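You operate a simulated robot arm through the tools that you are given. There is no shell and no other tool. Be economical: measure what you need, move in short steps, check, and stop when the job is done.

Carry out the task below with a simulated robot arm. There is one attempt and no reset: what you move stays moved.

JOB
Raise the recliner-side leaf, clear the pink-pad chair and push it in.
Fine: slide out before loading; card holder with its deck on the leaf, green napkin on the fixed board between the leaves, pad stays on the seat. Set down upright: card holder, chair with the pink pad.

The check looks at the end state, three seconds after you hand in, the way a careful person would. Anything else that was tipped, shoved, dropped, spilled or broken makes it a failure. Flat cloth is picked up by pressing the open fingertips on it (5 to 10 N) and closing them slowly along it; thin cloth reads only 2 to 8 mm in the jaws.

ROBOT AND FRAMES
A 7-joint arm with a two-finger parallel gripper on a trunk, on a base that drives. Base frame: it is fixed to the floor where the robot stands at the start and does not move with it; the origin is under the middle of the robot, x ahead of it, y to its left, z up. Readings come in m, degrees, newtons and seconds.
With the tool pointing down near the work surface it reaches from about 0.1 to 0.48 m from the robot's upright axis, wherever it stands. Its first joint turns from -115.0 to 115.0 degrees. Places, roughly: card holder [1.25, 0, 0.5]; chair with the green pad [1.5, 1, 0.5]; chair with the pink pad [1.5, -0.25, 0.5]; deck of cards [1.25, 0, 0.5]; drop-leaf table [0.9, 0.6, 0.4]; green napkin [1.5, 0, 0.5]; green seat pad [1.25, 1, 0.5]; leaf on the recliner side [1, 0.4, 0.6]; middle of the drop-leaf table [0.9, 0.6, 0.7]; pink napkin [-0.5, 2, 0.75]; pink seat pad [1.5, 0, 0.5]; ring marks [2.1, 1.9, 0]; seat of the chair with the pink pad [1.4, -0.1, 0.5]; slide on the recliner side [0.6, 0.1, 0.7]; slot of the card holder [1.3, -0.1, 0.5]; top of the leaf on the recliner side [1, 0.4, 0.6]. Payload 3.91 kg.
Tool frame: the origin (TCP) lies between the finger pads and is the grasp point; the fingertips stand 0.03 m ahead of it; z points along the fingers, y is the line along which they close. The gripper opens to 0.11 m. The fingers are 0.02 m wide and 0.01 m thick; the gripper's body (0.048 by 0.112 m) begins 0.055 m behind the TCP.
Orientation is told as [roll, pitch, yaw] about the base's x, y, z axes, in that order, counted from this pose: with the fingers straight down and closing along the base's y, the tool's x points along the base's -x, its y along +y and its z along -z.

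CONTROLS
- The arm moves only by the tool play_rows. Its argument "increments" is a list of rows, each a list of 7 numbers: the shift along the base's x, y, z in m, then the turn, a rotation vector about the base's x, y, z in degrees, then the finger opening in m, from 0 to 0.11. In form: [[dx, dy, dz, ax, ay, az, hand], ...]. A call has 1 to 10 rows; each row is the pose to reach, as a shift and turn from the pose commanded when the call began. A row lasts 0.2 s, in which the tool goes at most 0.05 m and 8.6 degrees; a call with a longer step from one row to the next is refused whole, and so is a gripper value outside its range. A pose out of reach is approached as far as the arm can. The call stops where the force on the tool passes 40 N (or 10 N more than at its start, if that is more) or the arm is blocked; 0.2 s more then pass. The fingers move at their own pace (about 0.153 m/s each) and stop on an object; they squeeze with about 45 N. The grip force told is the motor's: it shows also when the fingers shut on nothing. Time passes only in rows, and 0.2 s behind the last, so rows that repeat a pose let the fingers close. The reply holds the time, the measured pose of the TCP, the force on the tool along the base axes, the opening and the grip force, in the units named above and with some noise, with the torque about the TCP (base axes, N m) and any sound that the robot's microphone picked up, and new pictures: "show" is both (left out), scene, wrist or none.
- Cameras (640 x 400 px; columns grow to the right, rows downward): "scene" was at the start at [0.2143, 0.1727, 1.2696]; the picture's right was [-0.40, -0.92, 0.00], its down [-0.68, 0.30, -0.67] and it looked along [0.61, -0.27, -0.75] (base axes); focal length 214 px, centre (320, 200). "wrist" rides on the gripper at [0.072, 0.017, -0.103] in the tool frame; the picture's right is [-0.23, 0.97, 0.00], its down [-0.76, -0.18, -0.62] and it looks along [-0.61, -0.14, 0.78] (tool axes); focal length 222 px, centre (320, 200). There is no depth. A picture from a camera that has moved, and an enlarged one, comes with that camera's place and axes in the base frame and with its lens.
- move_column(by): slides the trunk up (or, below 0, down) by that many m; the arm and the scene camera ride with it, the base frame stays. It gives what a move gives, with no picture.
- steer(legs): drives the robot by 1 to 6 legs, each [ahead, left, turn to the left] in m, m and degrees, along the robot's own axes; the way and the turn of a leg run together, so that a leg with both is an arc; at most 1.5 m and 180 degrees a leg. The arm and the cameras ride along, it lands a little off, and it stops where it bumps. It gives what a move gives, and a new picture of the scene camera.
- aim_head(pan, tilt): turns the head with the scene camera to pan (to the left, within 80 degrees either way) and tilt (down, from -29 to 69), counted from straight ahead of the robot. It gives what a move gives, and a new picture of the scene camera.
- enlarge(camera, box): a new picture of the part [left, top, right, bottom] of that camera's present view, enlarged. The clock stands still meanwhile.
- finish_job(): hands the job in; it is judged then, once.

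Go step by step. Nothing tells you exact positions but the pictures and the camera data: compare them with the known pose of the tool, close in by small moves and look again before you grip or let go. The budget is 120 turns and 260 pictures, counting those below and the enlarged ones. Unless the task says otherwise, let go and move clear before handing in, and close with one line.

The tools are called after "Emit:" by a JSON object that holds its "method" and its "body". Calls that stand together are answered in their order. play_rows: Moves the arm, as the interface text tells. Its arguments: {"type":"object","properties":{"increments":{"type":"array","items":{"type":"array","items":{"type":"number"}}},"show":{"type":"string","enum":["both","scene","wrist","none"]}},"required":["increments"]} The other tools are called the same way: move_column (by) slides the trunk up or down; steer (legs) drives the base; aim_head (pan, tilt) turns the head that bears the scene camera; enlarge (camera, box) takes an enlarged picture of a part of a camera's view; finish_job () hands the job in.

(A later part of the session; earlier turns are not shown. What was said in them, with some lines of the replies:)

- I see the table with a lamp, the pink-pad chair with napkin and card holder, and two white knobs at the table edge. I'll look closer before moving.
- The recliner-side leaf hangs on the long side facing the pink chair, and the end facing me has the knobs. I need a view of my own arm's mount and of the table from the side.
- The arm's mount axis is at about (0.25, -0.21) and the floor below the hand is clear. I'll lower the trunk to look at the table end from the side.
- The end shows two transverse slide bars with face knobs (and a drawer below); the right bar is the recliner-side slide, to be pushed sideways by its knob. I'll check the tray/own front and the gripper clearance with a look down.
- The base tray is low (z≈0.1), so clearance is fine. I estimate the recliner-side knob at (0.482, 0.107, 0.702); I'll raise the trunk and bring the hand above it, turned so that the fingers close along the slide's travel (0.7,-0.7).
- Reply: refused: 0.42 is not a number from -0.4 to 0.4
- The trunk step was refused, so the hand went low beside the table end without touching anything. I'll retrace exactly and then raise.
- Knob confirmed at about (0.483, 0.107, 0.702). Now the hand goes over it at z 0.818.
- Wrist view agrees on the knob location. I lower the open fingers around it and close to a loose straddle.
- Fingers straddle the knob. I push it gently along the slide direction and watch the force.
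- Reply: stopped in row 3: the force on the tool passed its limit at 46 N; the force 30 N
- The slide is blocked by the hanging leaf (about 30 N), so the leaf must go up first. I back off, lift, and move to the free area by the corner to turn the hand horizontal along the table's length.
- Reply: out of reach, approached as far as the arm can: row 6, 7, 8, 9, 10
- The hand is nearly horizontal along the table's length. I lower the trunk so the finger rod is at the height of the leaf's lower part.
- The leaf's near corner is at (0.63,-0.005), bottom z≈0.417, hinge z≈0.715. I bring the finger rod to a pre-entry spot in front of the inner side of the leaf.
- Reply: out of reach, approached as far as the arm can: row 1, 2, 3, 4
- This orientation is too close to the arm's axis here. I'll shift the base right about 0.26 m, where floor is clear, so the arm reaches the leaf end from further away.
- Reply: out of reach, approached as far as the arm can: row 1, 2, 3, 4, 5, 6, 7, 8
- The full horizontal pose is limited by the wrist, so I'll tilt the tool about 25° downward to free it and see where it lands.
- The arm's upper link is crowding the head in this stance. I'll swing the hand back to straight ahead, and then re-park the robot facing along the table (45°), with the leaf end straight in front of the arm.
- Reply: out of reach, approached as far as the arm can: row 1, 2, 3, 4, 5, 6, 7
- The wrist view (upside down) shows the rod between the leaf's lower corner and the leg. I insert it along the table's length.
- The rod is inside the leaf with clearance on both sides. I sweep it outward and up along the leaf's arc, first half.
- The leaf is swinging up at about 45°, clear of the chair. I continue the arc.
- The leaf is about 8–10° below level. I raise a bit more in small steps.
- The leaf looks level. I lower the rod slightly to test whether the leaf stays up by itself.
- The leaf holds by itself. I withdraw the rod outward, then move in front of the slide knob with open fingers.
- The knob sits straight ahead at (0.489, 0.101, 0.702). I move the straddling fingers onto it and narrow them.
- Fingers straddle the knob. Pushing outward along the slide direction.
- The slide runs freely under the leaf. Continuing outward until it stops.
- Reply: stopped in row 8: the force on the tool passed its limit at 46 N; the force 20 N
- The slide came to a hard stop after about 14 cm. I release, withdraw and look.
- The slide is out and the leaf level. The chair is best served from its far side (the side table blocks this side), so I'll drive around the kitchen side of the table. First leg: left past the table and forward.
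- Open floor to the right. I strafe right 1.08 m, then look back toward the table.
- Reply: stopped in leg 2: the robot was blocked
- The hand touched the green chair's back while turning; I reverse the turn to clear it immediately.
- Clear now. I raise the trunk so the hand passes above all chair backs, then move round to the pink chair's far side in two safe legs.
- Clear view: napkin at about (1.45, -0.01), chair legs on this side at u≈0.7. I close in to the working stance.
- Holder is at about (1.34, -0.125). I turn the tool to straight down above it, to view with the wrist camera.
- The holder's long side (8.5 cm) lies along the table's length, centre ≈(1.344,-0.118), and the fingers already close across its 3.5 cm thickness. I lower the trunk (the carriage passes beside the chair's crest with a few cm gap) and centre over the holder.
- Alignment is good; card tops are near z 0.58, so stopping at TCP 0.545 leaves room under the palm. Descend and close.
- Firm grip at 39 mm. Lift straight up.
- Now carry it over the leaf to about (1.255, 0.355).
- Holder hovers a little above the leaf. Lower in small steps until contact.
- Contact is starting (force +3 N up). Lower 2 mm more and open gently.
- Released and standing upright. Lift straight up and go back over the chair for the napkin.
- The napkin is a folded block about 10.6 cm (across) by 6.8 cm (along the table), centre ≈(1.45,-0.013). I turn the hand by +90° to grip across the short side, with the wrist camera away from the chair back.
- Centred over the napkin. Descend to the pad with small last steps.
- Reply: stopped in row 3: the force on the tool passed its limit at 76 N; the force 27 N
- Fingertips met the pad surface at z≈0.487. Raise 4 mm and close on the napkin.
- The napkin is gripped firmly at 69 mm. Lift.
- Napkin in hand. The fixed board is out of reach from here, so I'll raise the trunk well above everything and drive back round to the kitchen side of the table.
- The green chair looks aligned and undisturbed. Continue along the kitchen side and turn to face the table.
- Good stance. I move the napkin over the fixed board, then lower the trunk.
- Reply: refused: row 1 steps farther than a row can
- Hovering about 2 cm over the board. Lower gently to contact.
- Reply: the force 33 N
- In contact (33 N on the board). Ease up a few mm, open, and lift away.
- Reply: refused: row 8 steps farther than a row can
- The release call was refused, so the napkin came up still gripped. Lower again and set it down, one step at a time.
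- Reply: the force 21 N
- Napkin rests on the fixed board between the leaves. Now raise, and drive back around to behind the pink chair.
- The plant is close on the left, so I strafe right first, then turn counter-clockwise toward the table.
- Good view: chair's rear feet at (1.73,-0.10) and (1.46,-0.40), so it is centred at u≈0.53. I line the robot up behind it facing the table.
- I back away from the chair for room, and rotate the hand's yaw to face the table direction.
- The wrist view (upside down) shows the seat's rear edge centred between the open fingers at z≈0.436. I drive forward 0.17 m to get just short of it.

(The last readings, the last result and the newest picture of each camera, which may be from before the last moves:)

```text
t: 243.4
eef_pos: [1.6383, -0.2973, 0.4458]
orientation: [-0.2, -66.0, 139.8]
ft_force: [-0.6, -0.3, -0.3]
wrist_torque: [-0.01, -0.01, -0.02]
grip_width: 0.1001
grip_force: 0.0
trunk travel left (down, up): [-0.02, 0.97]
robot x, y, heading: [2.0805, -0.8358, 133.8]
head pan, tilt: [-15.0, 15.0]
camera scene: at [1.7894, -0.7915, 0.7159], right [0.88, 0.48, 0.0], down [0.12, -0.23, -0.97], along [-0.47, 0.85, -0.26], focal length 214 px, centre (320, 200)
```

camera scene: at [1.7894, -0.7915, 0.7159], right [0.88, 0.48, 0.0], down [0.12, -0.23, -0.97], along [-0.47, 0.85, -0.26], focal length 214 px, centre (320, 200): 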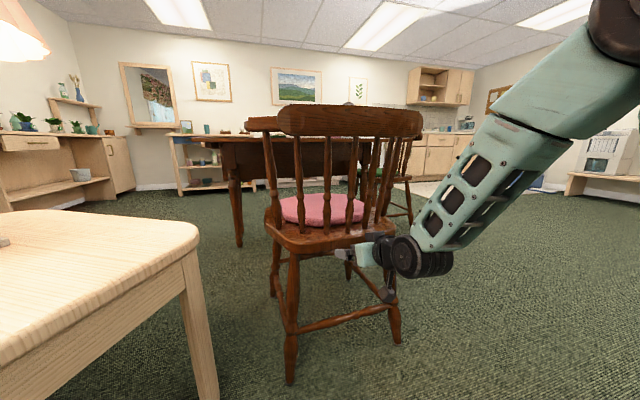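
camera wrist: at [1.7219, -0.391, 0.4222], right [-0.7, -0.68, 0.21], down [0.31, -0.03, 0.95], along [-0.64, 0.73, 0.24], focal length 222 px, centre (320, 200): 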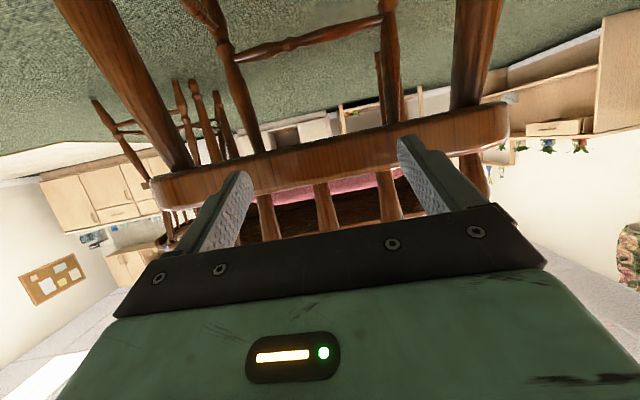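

Well centred behind the seat edge. Push gently toward the table with the arm.

Emit:
{"method": "play_rows", "body": {"increments": [[-0.0138, 0.0145, 0, 0, 0, 0, 0.1], [-0.0276, 0.029, 0, 0, 0, 0, 0.1], [-0.0414, 0.0435, 0, 0, 0, 0, 0.1], [-0.0552, 0.058, 0, 0, 0, 0, 0.1], [-0.069, 0.0725, 0, 0, 0, 0, 0.1]], "show": "both"}}

```text
t: 244.6
eef_pos: [1.5698, -0.2249, 0.4471]
orientation: [-0.3, -65.9, 140.0]
ft_force: [9.1, -8.2, -0.4]
wrist_torque: [-0.07, -0.03, -0.1]
grip_width: 0.1002
grip_force: 0.7
trunk travel left (down, up): [-0.02, 0.97]
robot x, y, heading: [2.078, -0.8358, 133.8]
head pan, tilt: [-15.0, 15.0]
camera scene: at [1.7895, -0.7915, 0.716], right [0.88, 0.48, 0.0], down [0.12, -0.23, -0.97], along [-0.46, 0.85, -0.26], focal length 214 px, centre (320, 200)
camera wrist: at [1.6525, -0.3179, 0.4238], right [-0.7, -0.68, 0.21], down [0.31, -0.03, 0.95], along [-0.64, 0.73, 0.24], focal length 222 px, centre (320, 200)
```

scene: 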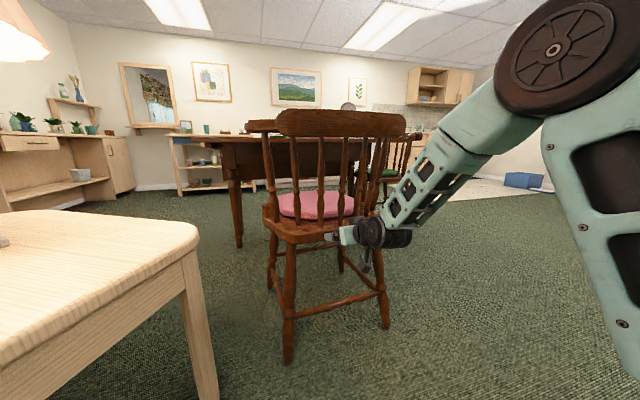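
wrist: 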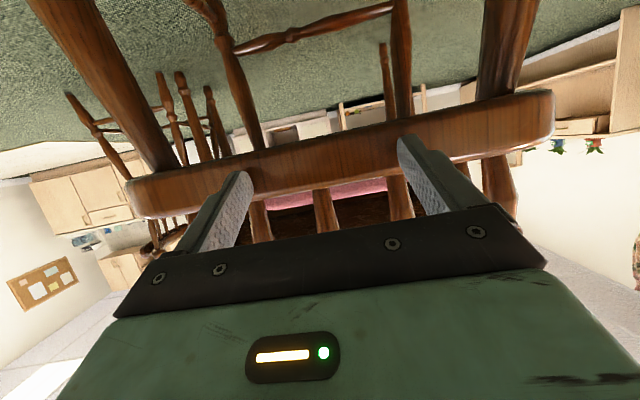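

The chair slides smoothly at ~12 N. Continue pushing.

Emit:
{"method": "play_rows", "body": {"increments": [[-0.0138, 0.0145, 0, 0, 0, 0, 0.1], [-0.0276, 0.029, 0, 0, 0, 0, 0.1], [-0.0414, 0.0435, 0, 0, 0, 0, 0.1], [-0.0552, 0.058, 0, 0, 0, 0, 0.1], [-0.069, 0.0725, 0, 0, 0, 0, 0.1]], "show": "scene"}}

```text
t: 245.8
eef_pos: [1.4995, -0.1501, 0.4471]
orientation: [-0.2, -65.9, 139.8]
ft_force: [7.3, -7.5, -1.8]
wrist_torque: [0.0, -0.14, 0.15]
grip_width: 0.1003
grip_force: 0.1
trunk travel left (down, up): [-0.02, 0.97]
robot x, y, heading: [2.0817, -0.8342, 133.4]
head pan, tilt: [-15.0, 15.0]
camera scene: at [1.7894, -0.7914, 0.716], right [0.88, 0.48, 0.0], down [0.12, -0.23, -0.97], along [-0.46, 0.85, -0.26], focal length 214 px, centre (320, 200)
```

scene: 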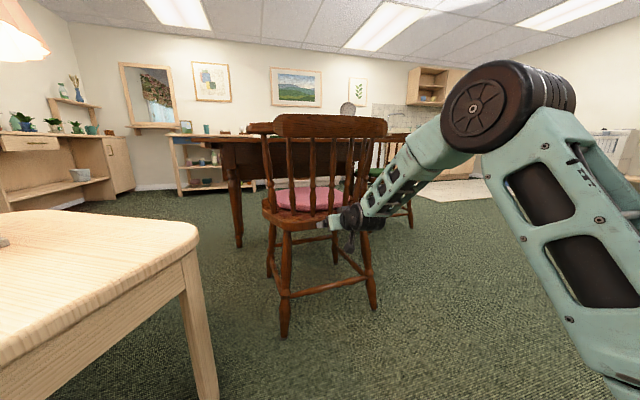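

The chair has moved about 16 cm in and yawed a few degrees. I retract the arm, shift the contact toward the lagging side, and drive forward for the second stroke.

Emit:
{"method": "play_rows", "body": {"increments": [[0.02, -0.021, 0, 0, 0, 0, 0.1], [0.04, -0.042, 0, 0, 0, 0, 0.1], [0.06, -0.063, 0, 0, 0, 0, 0.1], [0.08, -0.085, 0, 0, 0, 0, 0.1], [0.085, -0.12, 0, 0, 0, 0, 0.1], [0.072, -0.153, 0, 0, 0, 0, 0.1]], "show": "none"}}

Emit:
{"method": "steer", "body": {"legs": [[0.13, 0, 0]]}}

Emit:
{"method": "play_rows", "body": {"increments": [[0, 0, 0, 0, 0, 0, 0.1]], "show": "wrist"}}

```text
t: 247.2
eef_pos: [1.5729, -0.3042, 0.4429]
orientation: [-0.2, -65.9, 139.6]
ft_force: [0.0, -0.2, 0.4]
wrist_torque: [-0.05, 0.02, -0.01]
grip_width: 0.0998
grip_force: 0.0
trunk travel left (down, up): [-0.02, 0.97]
robot x, y, heading: [2.0806, -0.8311, 133.6]
head pan, tilt: [-15.0, 15.0]
```

```text
t: 248.5
eef_pos: [1.4848, -0.2102, 0.4442]
orientation: [-0.2, -66.0, 139.6]
ft_force: [0.4, 0.1, 0.3]
wrist_torque: [0.0, 0.01, -0.01]
grip_width: 0.1001
grip_force: 0.1
trunk travel left (down, up): [-0.02, 0.97]
robot x, y, heading: [1.9912, -0.7402, 133.6]
head pan, tilt: [-15.0, 15.0]
camera scene: at [1.7005, -0.6976, 0.716], right [0.88, 0.48, 0.0], down [0.12, -0.23, -0.97], along [-0.46, 0.85, -0.26], focal length 214 px, centre (320, 200)
```

scene: 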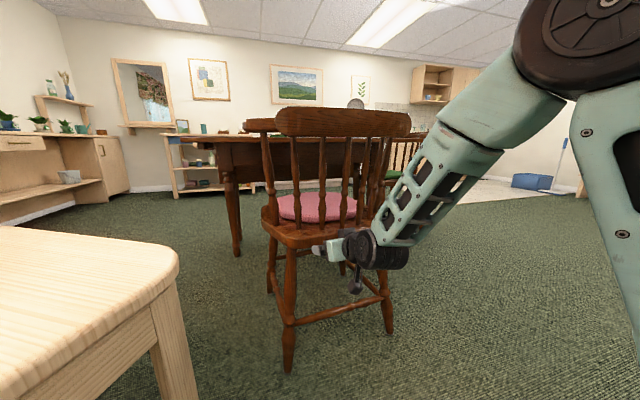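

```text
t: 248.9
eef_pos: [1.4855, -0.2098, 0.4433]
orientation: [-0.3, -66.0, 139.7]
ft_force: [-1.1, -0.7, 0.2]
wrist_torque: [0.01, 0.01, -0.01]
grip_width: 0.1001
grip_force: 0.0
trunk travel left (down, up): [-0.02, 0.97]
robot x, y, heading: [1.9918, -0.7419, 133.7]
head pan, tilt: [-15.0, 15.0]
camera wrist: at [1.5683, -0.3045, 0.4201], right [-0.7, -0.68, 0.21], down [0.31, -0.03, 0.95], along [-0.64, 0.73, 0.24], focal length 222 px, centre (320, 200)
```

wrist: 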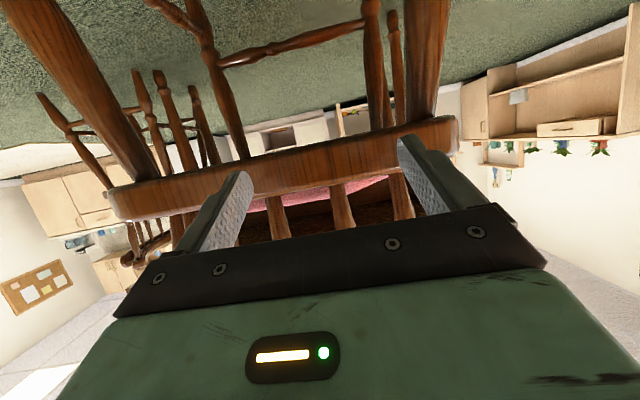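

Contact is now shifted to the lagging side. Second stroke.

Emit:
{"method": "play_rows", "body": {"increments": [[-0.0138, 0.0145, 0, 0, 0, 0, 0.1], [-0.0276, 0.029, 0, 0, 0, 0, 0.1], [-0.0414, 0.0435, 0, 0, 0, 0, 0.1], [-0.0552, 0.058, 0, 0, 0, 0, 0.1], [-0.069, 0.0725, 0, 0, 0, 0, 0.1], [-0.0828, 0.087, 0, 0, 0, 0, 0.1]], "show": "both"}}

```text
t: 250.3
eef_pos: [1.4026, -0.1238, 0.4452]
orientation: [-0.1, -65.9, 139.6]
ft_force: [9.2, -9.8, 0.2]
wrist_torque: [0.04, -0.04, -0.64]
grip_width: 0.0986
grip_force: 0.0
trunk travel left (down, up): [-0.02, 0.97]
robot x, y, heading: [1.9921, -0.7407, 133.3]
head pan, tilt: [-15.0, 15.0]
camera scene: at [1.7006, -0.6977, 0.7161], right [0.88, 0.48, 0.0], down [0.12, -0.23, -0.97], along [-0.46, 0.85, -0.26], focal length 214 px, centre (320, 200)
camera wrist: at [1.4852, -0.2172, 0.4213], right [-0.7, -0.68, 0.21], down [0.31, -0.03, 0.95], along [-0.64, 0.73, 0.24], focal length 222 px, centre (320, 200)
```

scene: 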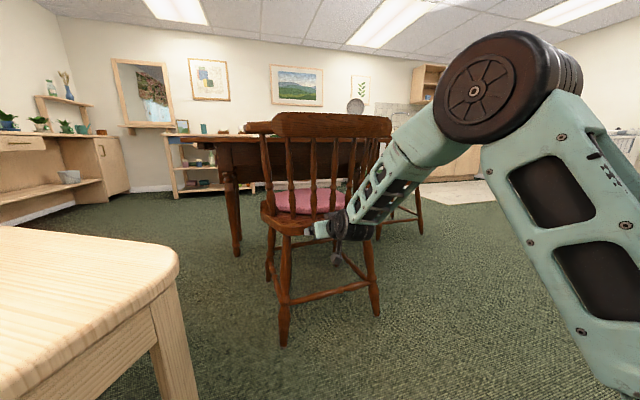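
wrist: 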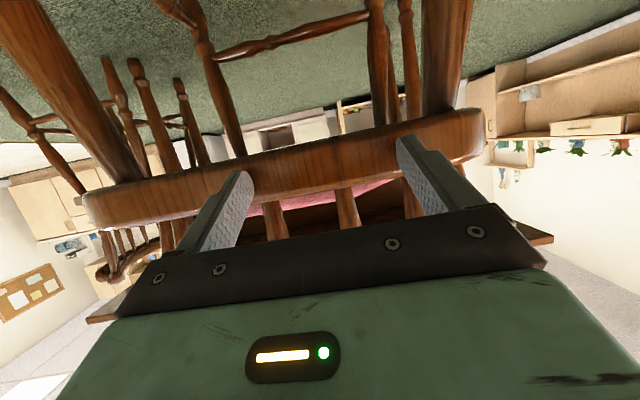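

About 26 cm in. One more short push, further toward the lagging side to straighten it.

Emit:
{"method": "play_rows", "body": {"increments": [[0.02, -0.021, 0, 0, 0, 0, 0.1], [0.028, -0.029, 0, 0, 0, 0, 0.1], [0, -0.055, 0, 0, 0, 0, 0.1], [-0.012, -0.066, 0, 0, 0, 0, 0.1], [-0.027, -0.051, 0, 0, 0, 0, 0.1], [-0.042, -0.036, 0, 0, 0, 0, 0.1], [-0.057, -0.02, 0, 0, 0, 0, 0.1], [-0.072, -0.004, 0, 0, 0, 0, 0.1], [-0.086, 0.011, 0, 0, 0, 0, 0.1], [-0.1, 0.026, 0, 0, 0, 0, 0.1]], "show": "both"}}

```text
t: 252.5
eef_pos: [1.3017, -0.0962, 0.4429]
orientation: [-0.2, -65.9, 139.6]
ft_force: [7.4, -9.3, 1.1]
wrist_torque: [0.03, -0.04, -0.51]
grip_width: 0.0988
grip_force: 0.0
trunk travel left (down, up): [-0.02, 0.97]
robot x, y, heading: [1.9919, -0.7395, 133.4]
head pan, tilt: [-15.0, 15.0]
camera scene: at [1.7005, -0.6976, 0.716], right [0.88, 0.48, 0.0], down [0.12, -0.23, -0.97], along [-0.46, 0.85, -0.26], focal length 214 px, centre (320, 200)
camera wrist: at [1.3845, -0.1904, 0.4199], right [-0.7, -0.68, 0.21], down [0.31, -0.03, 0.95], along [-0.64, 0.73, 0.24], focal length 222 px, centre (320, 200)
```

scene: 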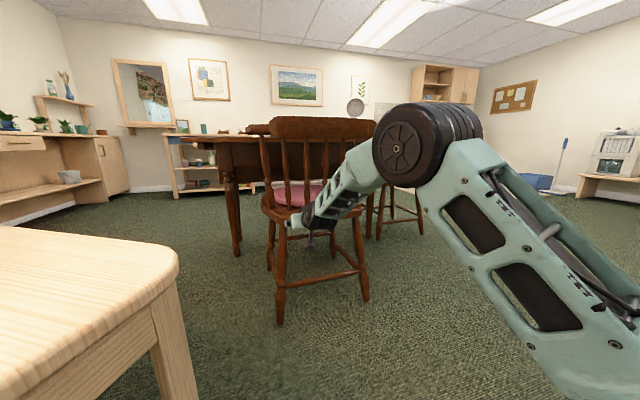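
wrist: 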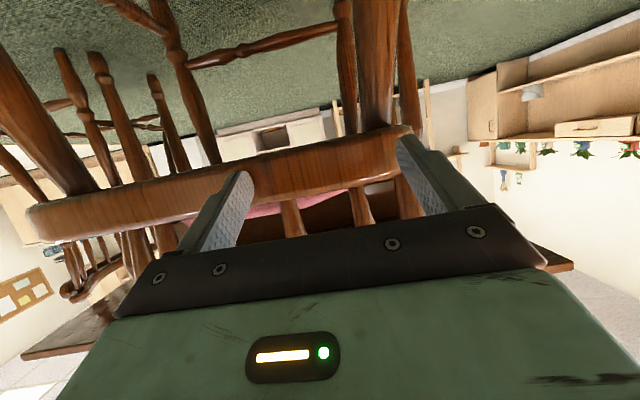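

The chair is about 35 cm in with the back close to the leaf edge. Retract the arm, back off, raise and inspect.

Emit:
{"method": "play_rows", "body": {"increments": [[0.03, -0.032, 0, 0, 0, 0, 0.1], [0.06, -0.064, 0, 0, 0, 0, 0.1], [0.09, -0.096, 0, 0, 0, 0, 0.1]], "show": "none"}}

Emit:
{"method": "steer", "body": {"legs": [[-0.35, 0, 0]]}}

Emit:
{"method": "move_column", "body": {"by": 0.4}}

Emit:
{"method": "move_column", "body": {"by": 0.35}}

Emit:
{"method": "aim_head", "body": {"pan": 0, "tilt": 35}}

```text
t: 253.3
eef_pos: [1.393, -0.1946, 0.4441]
orientation: [-0.1, -65.9, 139.7]
ft_force: [-0.3, -0.3, -0.5]
wrist_torque: [-0.02, 0.0, -0.03]
grip_width: 0.1001
grip_force: 0.1
trunk travel left (down, up): [-0.02, 0.97]
robot x, y, heading: [1.9892, -0.7357, 133.5]
head pan, tilt: [-15.0, 15.0]
```

```text
t: 255.6
eef_pos: [1.6347, -0.4507, 0.4422]
orientation: [-0.2, -66.0, 139.8]
ft_force: [0.2, 0.2, -0.2]
wrist_torque: [0.03, 0.0, 0.0]
grip_width: 0.1001
grip_force: 0.0
trunk travel left (down, up): [-0.02, 0.97]
robot x, y, heading: [2.2348, -0.9947, 133.8]
head pan, tilt: [-15.0, 15.0]
camera scene: at [1.9434, -0.9527, 0.716], right [0.88, 0.48, 0.0], down [0.12, -0.23, -0.97], along [-0.47, 0.85, -0.26], focal length 214 px, centre (320, 200)
```

scene: 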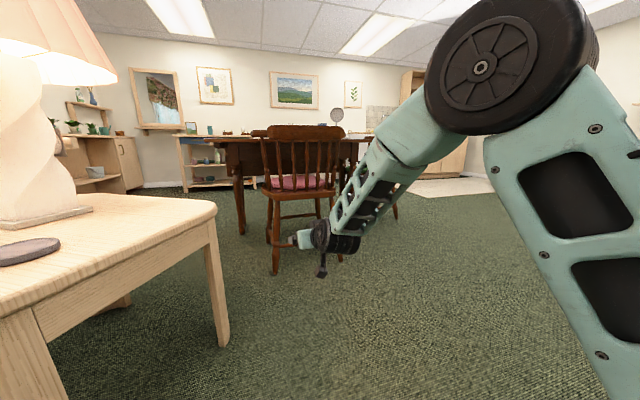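

```text
t: 259.4
eef_pos: [1.6341, -0.4506, 0.8427]
orientation: [-0.2, -65.9, 139.8]
ft_force: [-0.6, -0.4, -0.4]
wrist_torque: [0.01, 0.01, 0.0]
grip_width: 0.1
grip_force: 0.0
trunk travel left (down, up): [-0.42, 0.57]
robot x, y, heading: [2.2389, -0.9944, 133.8]
head pan, tilt: [-15.0, 15.0]
```

```text
t: 262.8
eef_pos: [1.6355, -0.4513, 1.1945]
orientation: [-0.2, -65.9, 139.9]
ft_force: [0.0, -0.4, -0.1]
wrist_torque: [0.02, 0.01, 0.02]
grip_width: 0.1
grip_force: 0.1
trunk travel left (down, up): [-0.77, 0.22]
robot x, y, heading: [2.2326, -0.9879, 133.6]
head pan, tilt: [-15.0, 15.0]
```

```text
t: 263.7
eef_pos: [1.6346, -0.4515, 1.1944]
orientation: [-0.2, -66.0, 139.8]
ft_force: [0.7, -0.5, 0.0]
wrist_torque: [0.01, 0.02, -0.01]
grip_width: 0.0999
grip_force: 0.0
trunk travel left (down, up): [-0.77, 0.22]
robot x, y, heading: [2.234, -0.9969, 133.8]
head pan, tilt: [0.0, 35.0]
camera scene: at [1.9274, -0.9709, 1.4341], right [0.72, 0.69, 0.0], down [0.4, -0.41, -0.82], along [-0.57, 0.59, -0.57], focal length 214 px, centre (320, 200)
```

scene: 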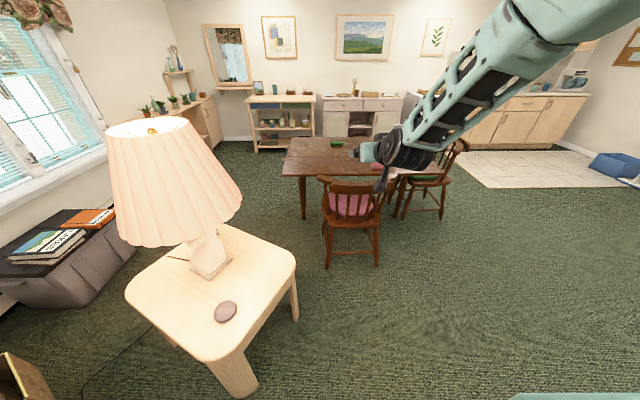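

Emit:
{"method": "steer", "body": {"legs": [[0, -0.6, 0]]}}

Emit:
{"method": "aim_head", "body": {"pan": 22, "tilt": 35}}

Emit:
{"method": "enlarge", "body": {"camera": "scene", "box": [220, 90, 460, 260]}}

```text
t: 267.1
eef_pos: [2.0701, -0.0322, 1.1939]
orientation: [-0.3, -65.9, 140.2]
ft_force: [0.7, -0.3, 0.1]
wrist_torque: [0.0, 0.01, -0.03]
grip_width: 0.1
grip_force: 0.0
trunk travel left (down, up): [-0.77, 0.22]
robot x, y, heading: [2.6729, -0.5703, 134.3]
head pan, tilt: [0.0, 35.0]
camera scene: at [2.3654, -0.5502, 1.434], right [0.72, 0.7, 0.0], down [0.4, -0.41, -0.82], along [-0.57, 0.59, -0.57], focal length 214 px, centre (320, 200)
```

scene: 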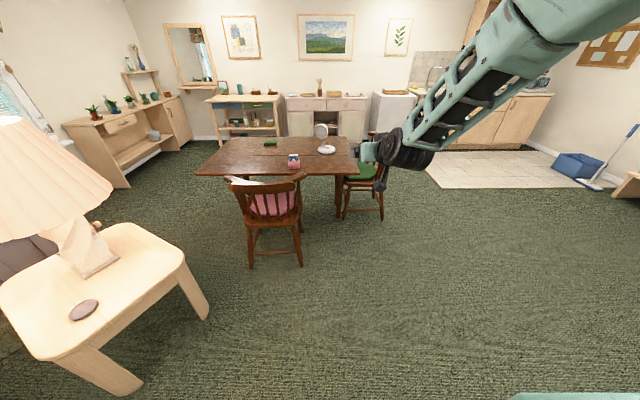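

```text
t: 268.0
eef_pos: [2.0708, -0.0332, 1.1948]
orientation: [-0.2, -66.0, 140.2]
ft_force: [-0.7, -0.1, 0.6]
wrist_torque: [0.02, -0.01, 0.02]
grip_width: 0.1002
grip_force: 0.1
trunk travel left (down, up): [-0.77, 0.22]
robot x, y, heading: [2.672, -0.5712, 134.2]
head pan, tilt: [22.0, 35.0]
camera scene: at [2.3462, -0.5778, 1.434], right [0.4, 0.91, 0.0], down [0.52, -0.23, -0.82], along [-0.75, 0.33, -0.57], focal length 214 px, centre (320, 200)
```

scene: 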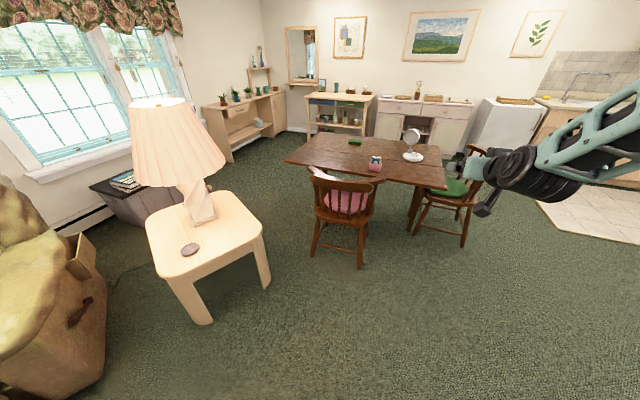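

```text
2.35 times, centred on (340, 175) of scene
camera zoom: at [2.3462, -0.5778, 1.434], right [0.4, 0.91, 0.0], down [0.52, -0.23, -0.82], along [-0.75, 0.33, -0.57], focal length 505 px, centre (273, 259)
```

zoom: 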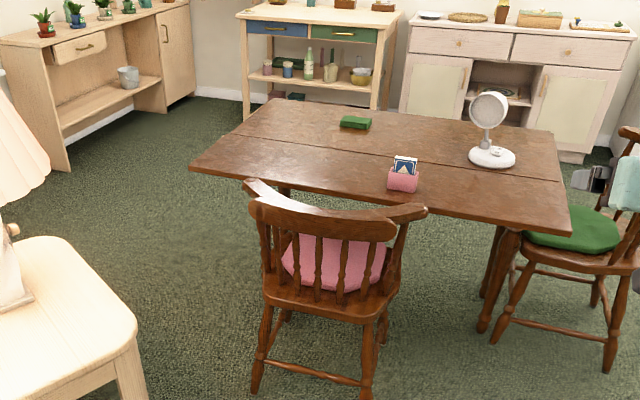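

The leaf is up on its slide. The card holder with its deck stands on the leaf, and the napkin lies on the fixed board. The pad is on the seat, the chair is pushed in, and the arm is clear, so I'm handing in.

Emit:
{"method": "finish_job", "body": {}}

```text
The job is handed in.
```

The job is done and handed in: the recliner-side leaf is raised on its slide, with the card holder and its deck upright on it. The green napkin lies on the fixed board, and the pink-pad chair is pushed in upright, a few degrees off square, with its pad on the seat. Once, while I was driving round, the hand bumped the green-pad chair's back; from the pictures it does not look moved.
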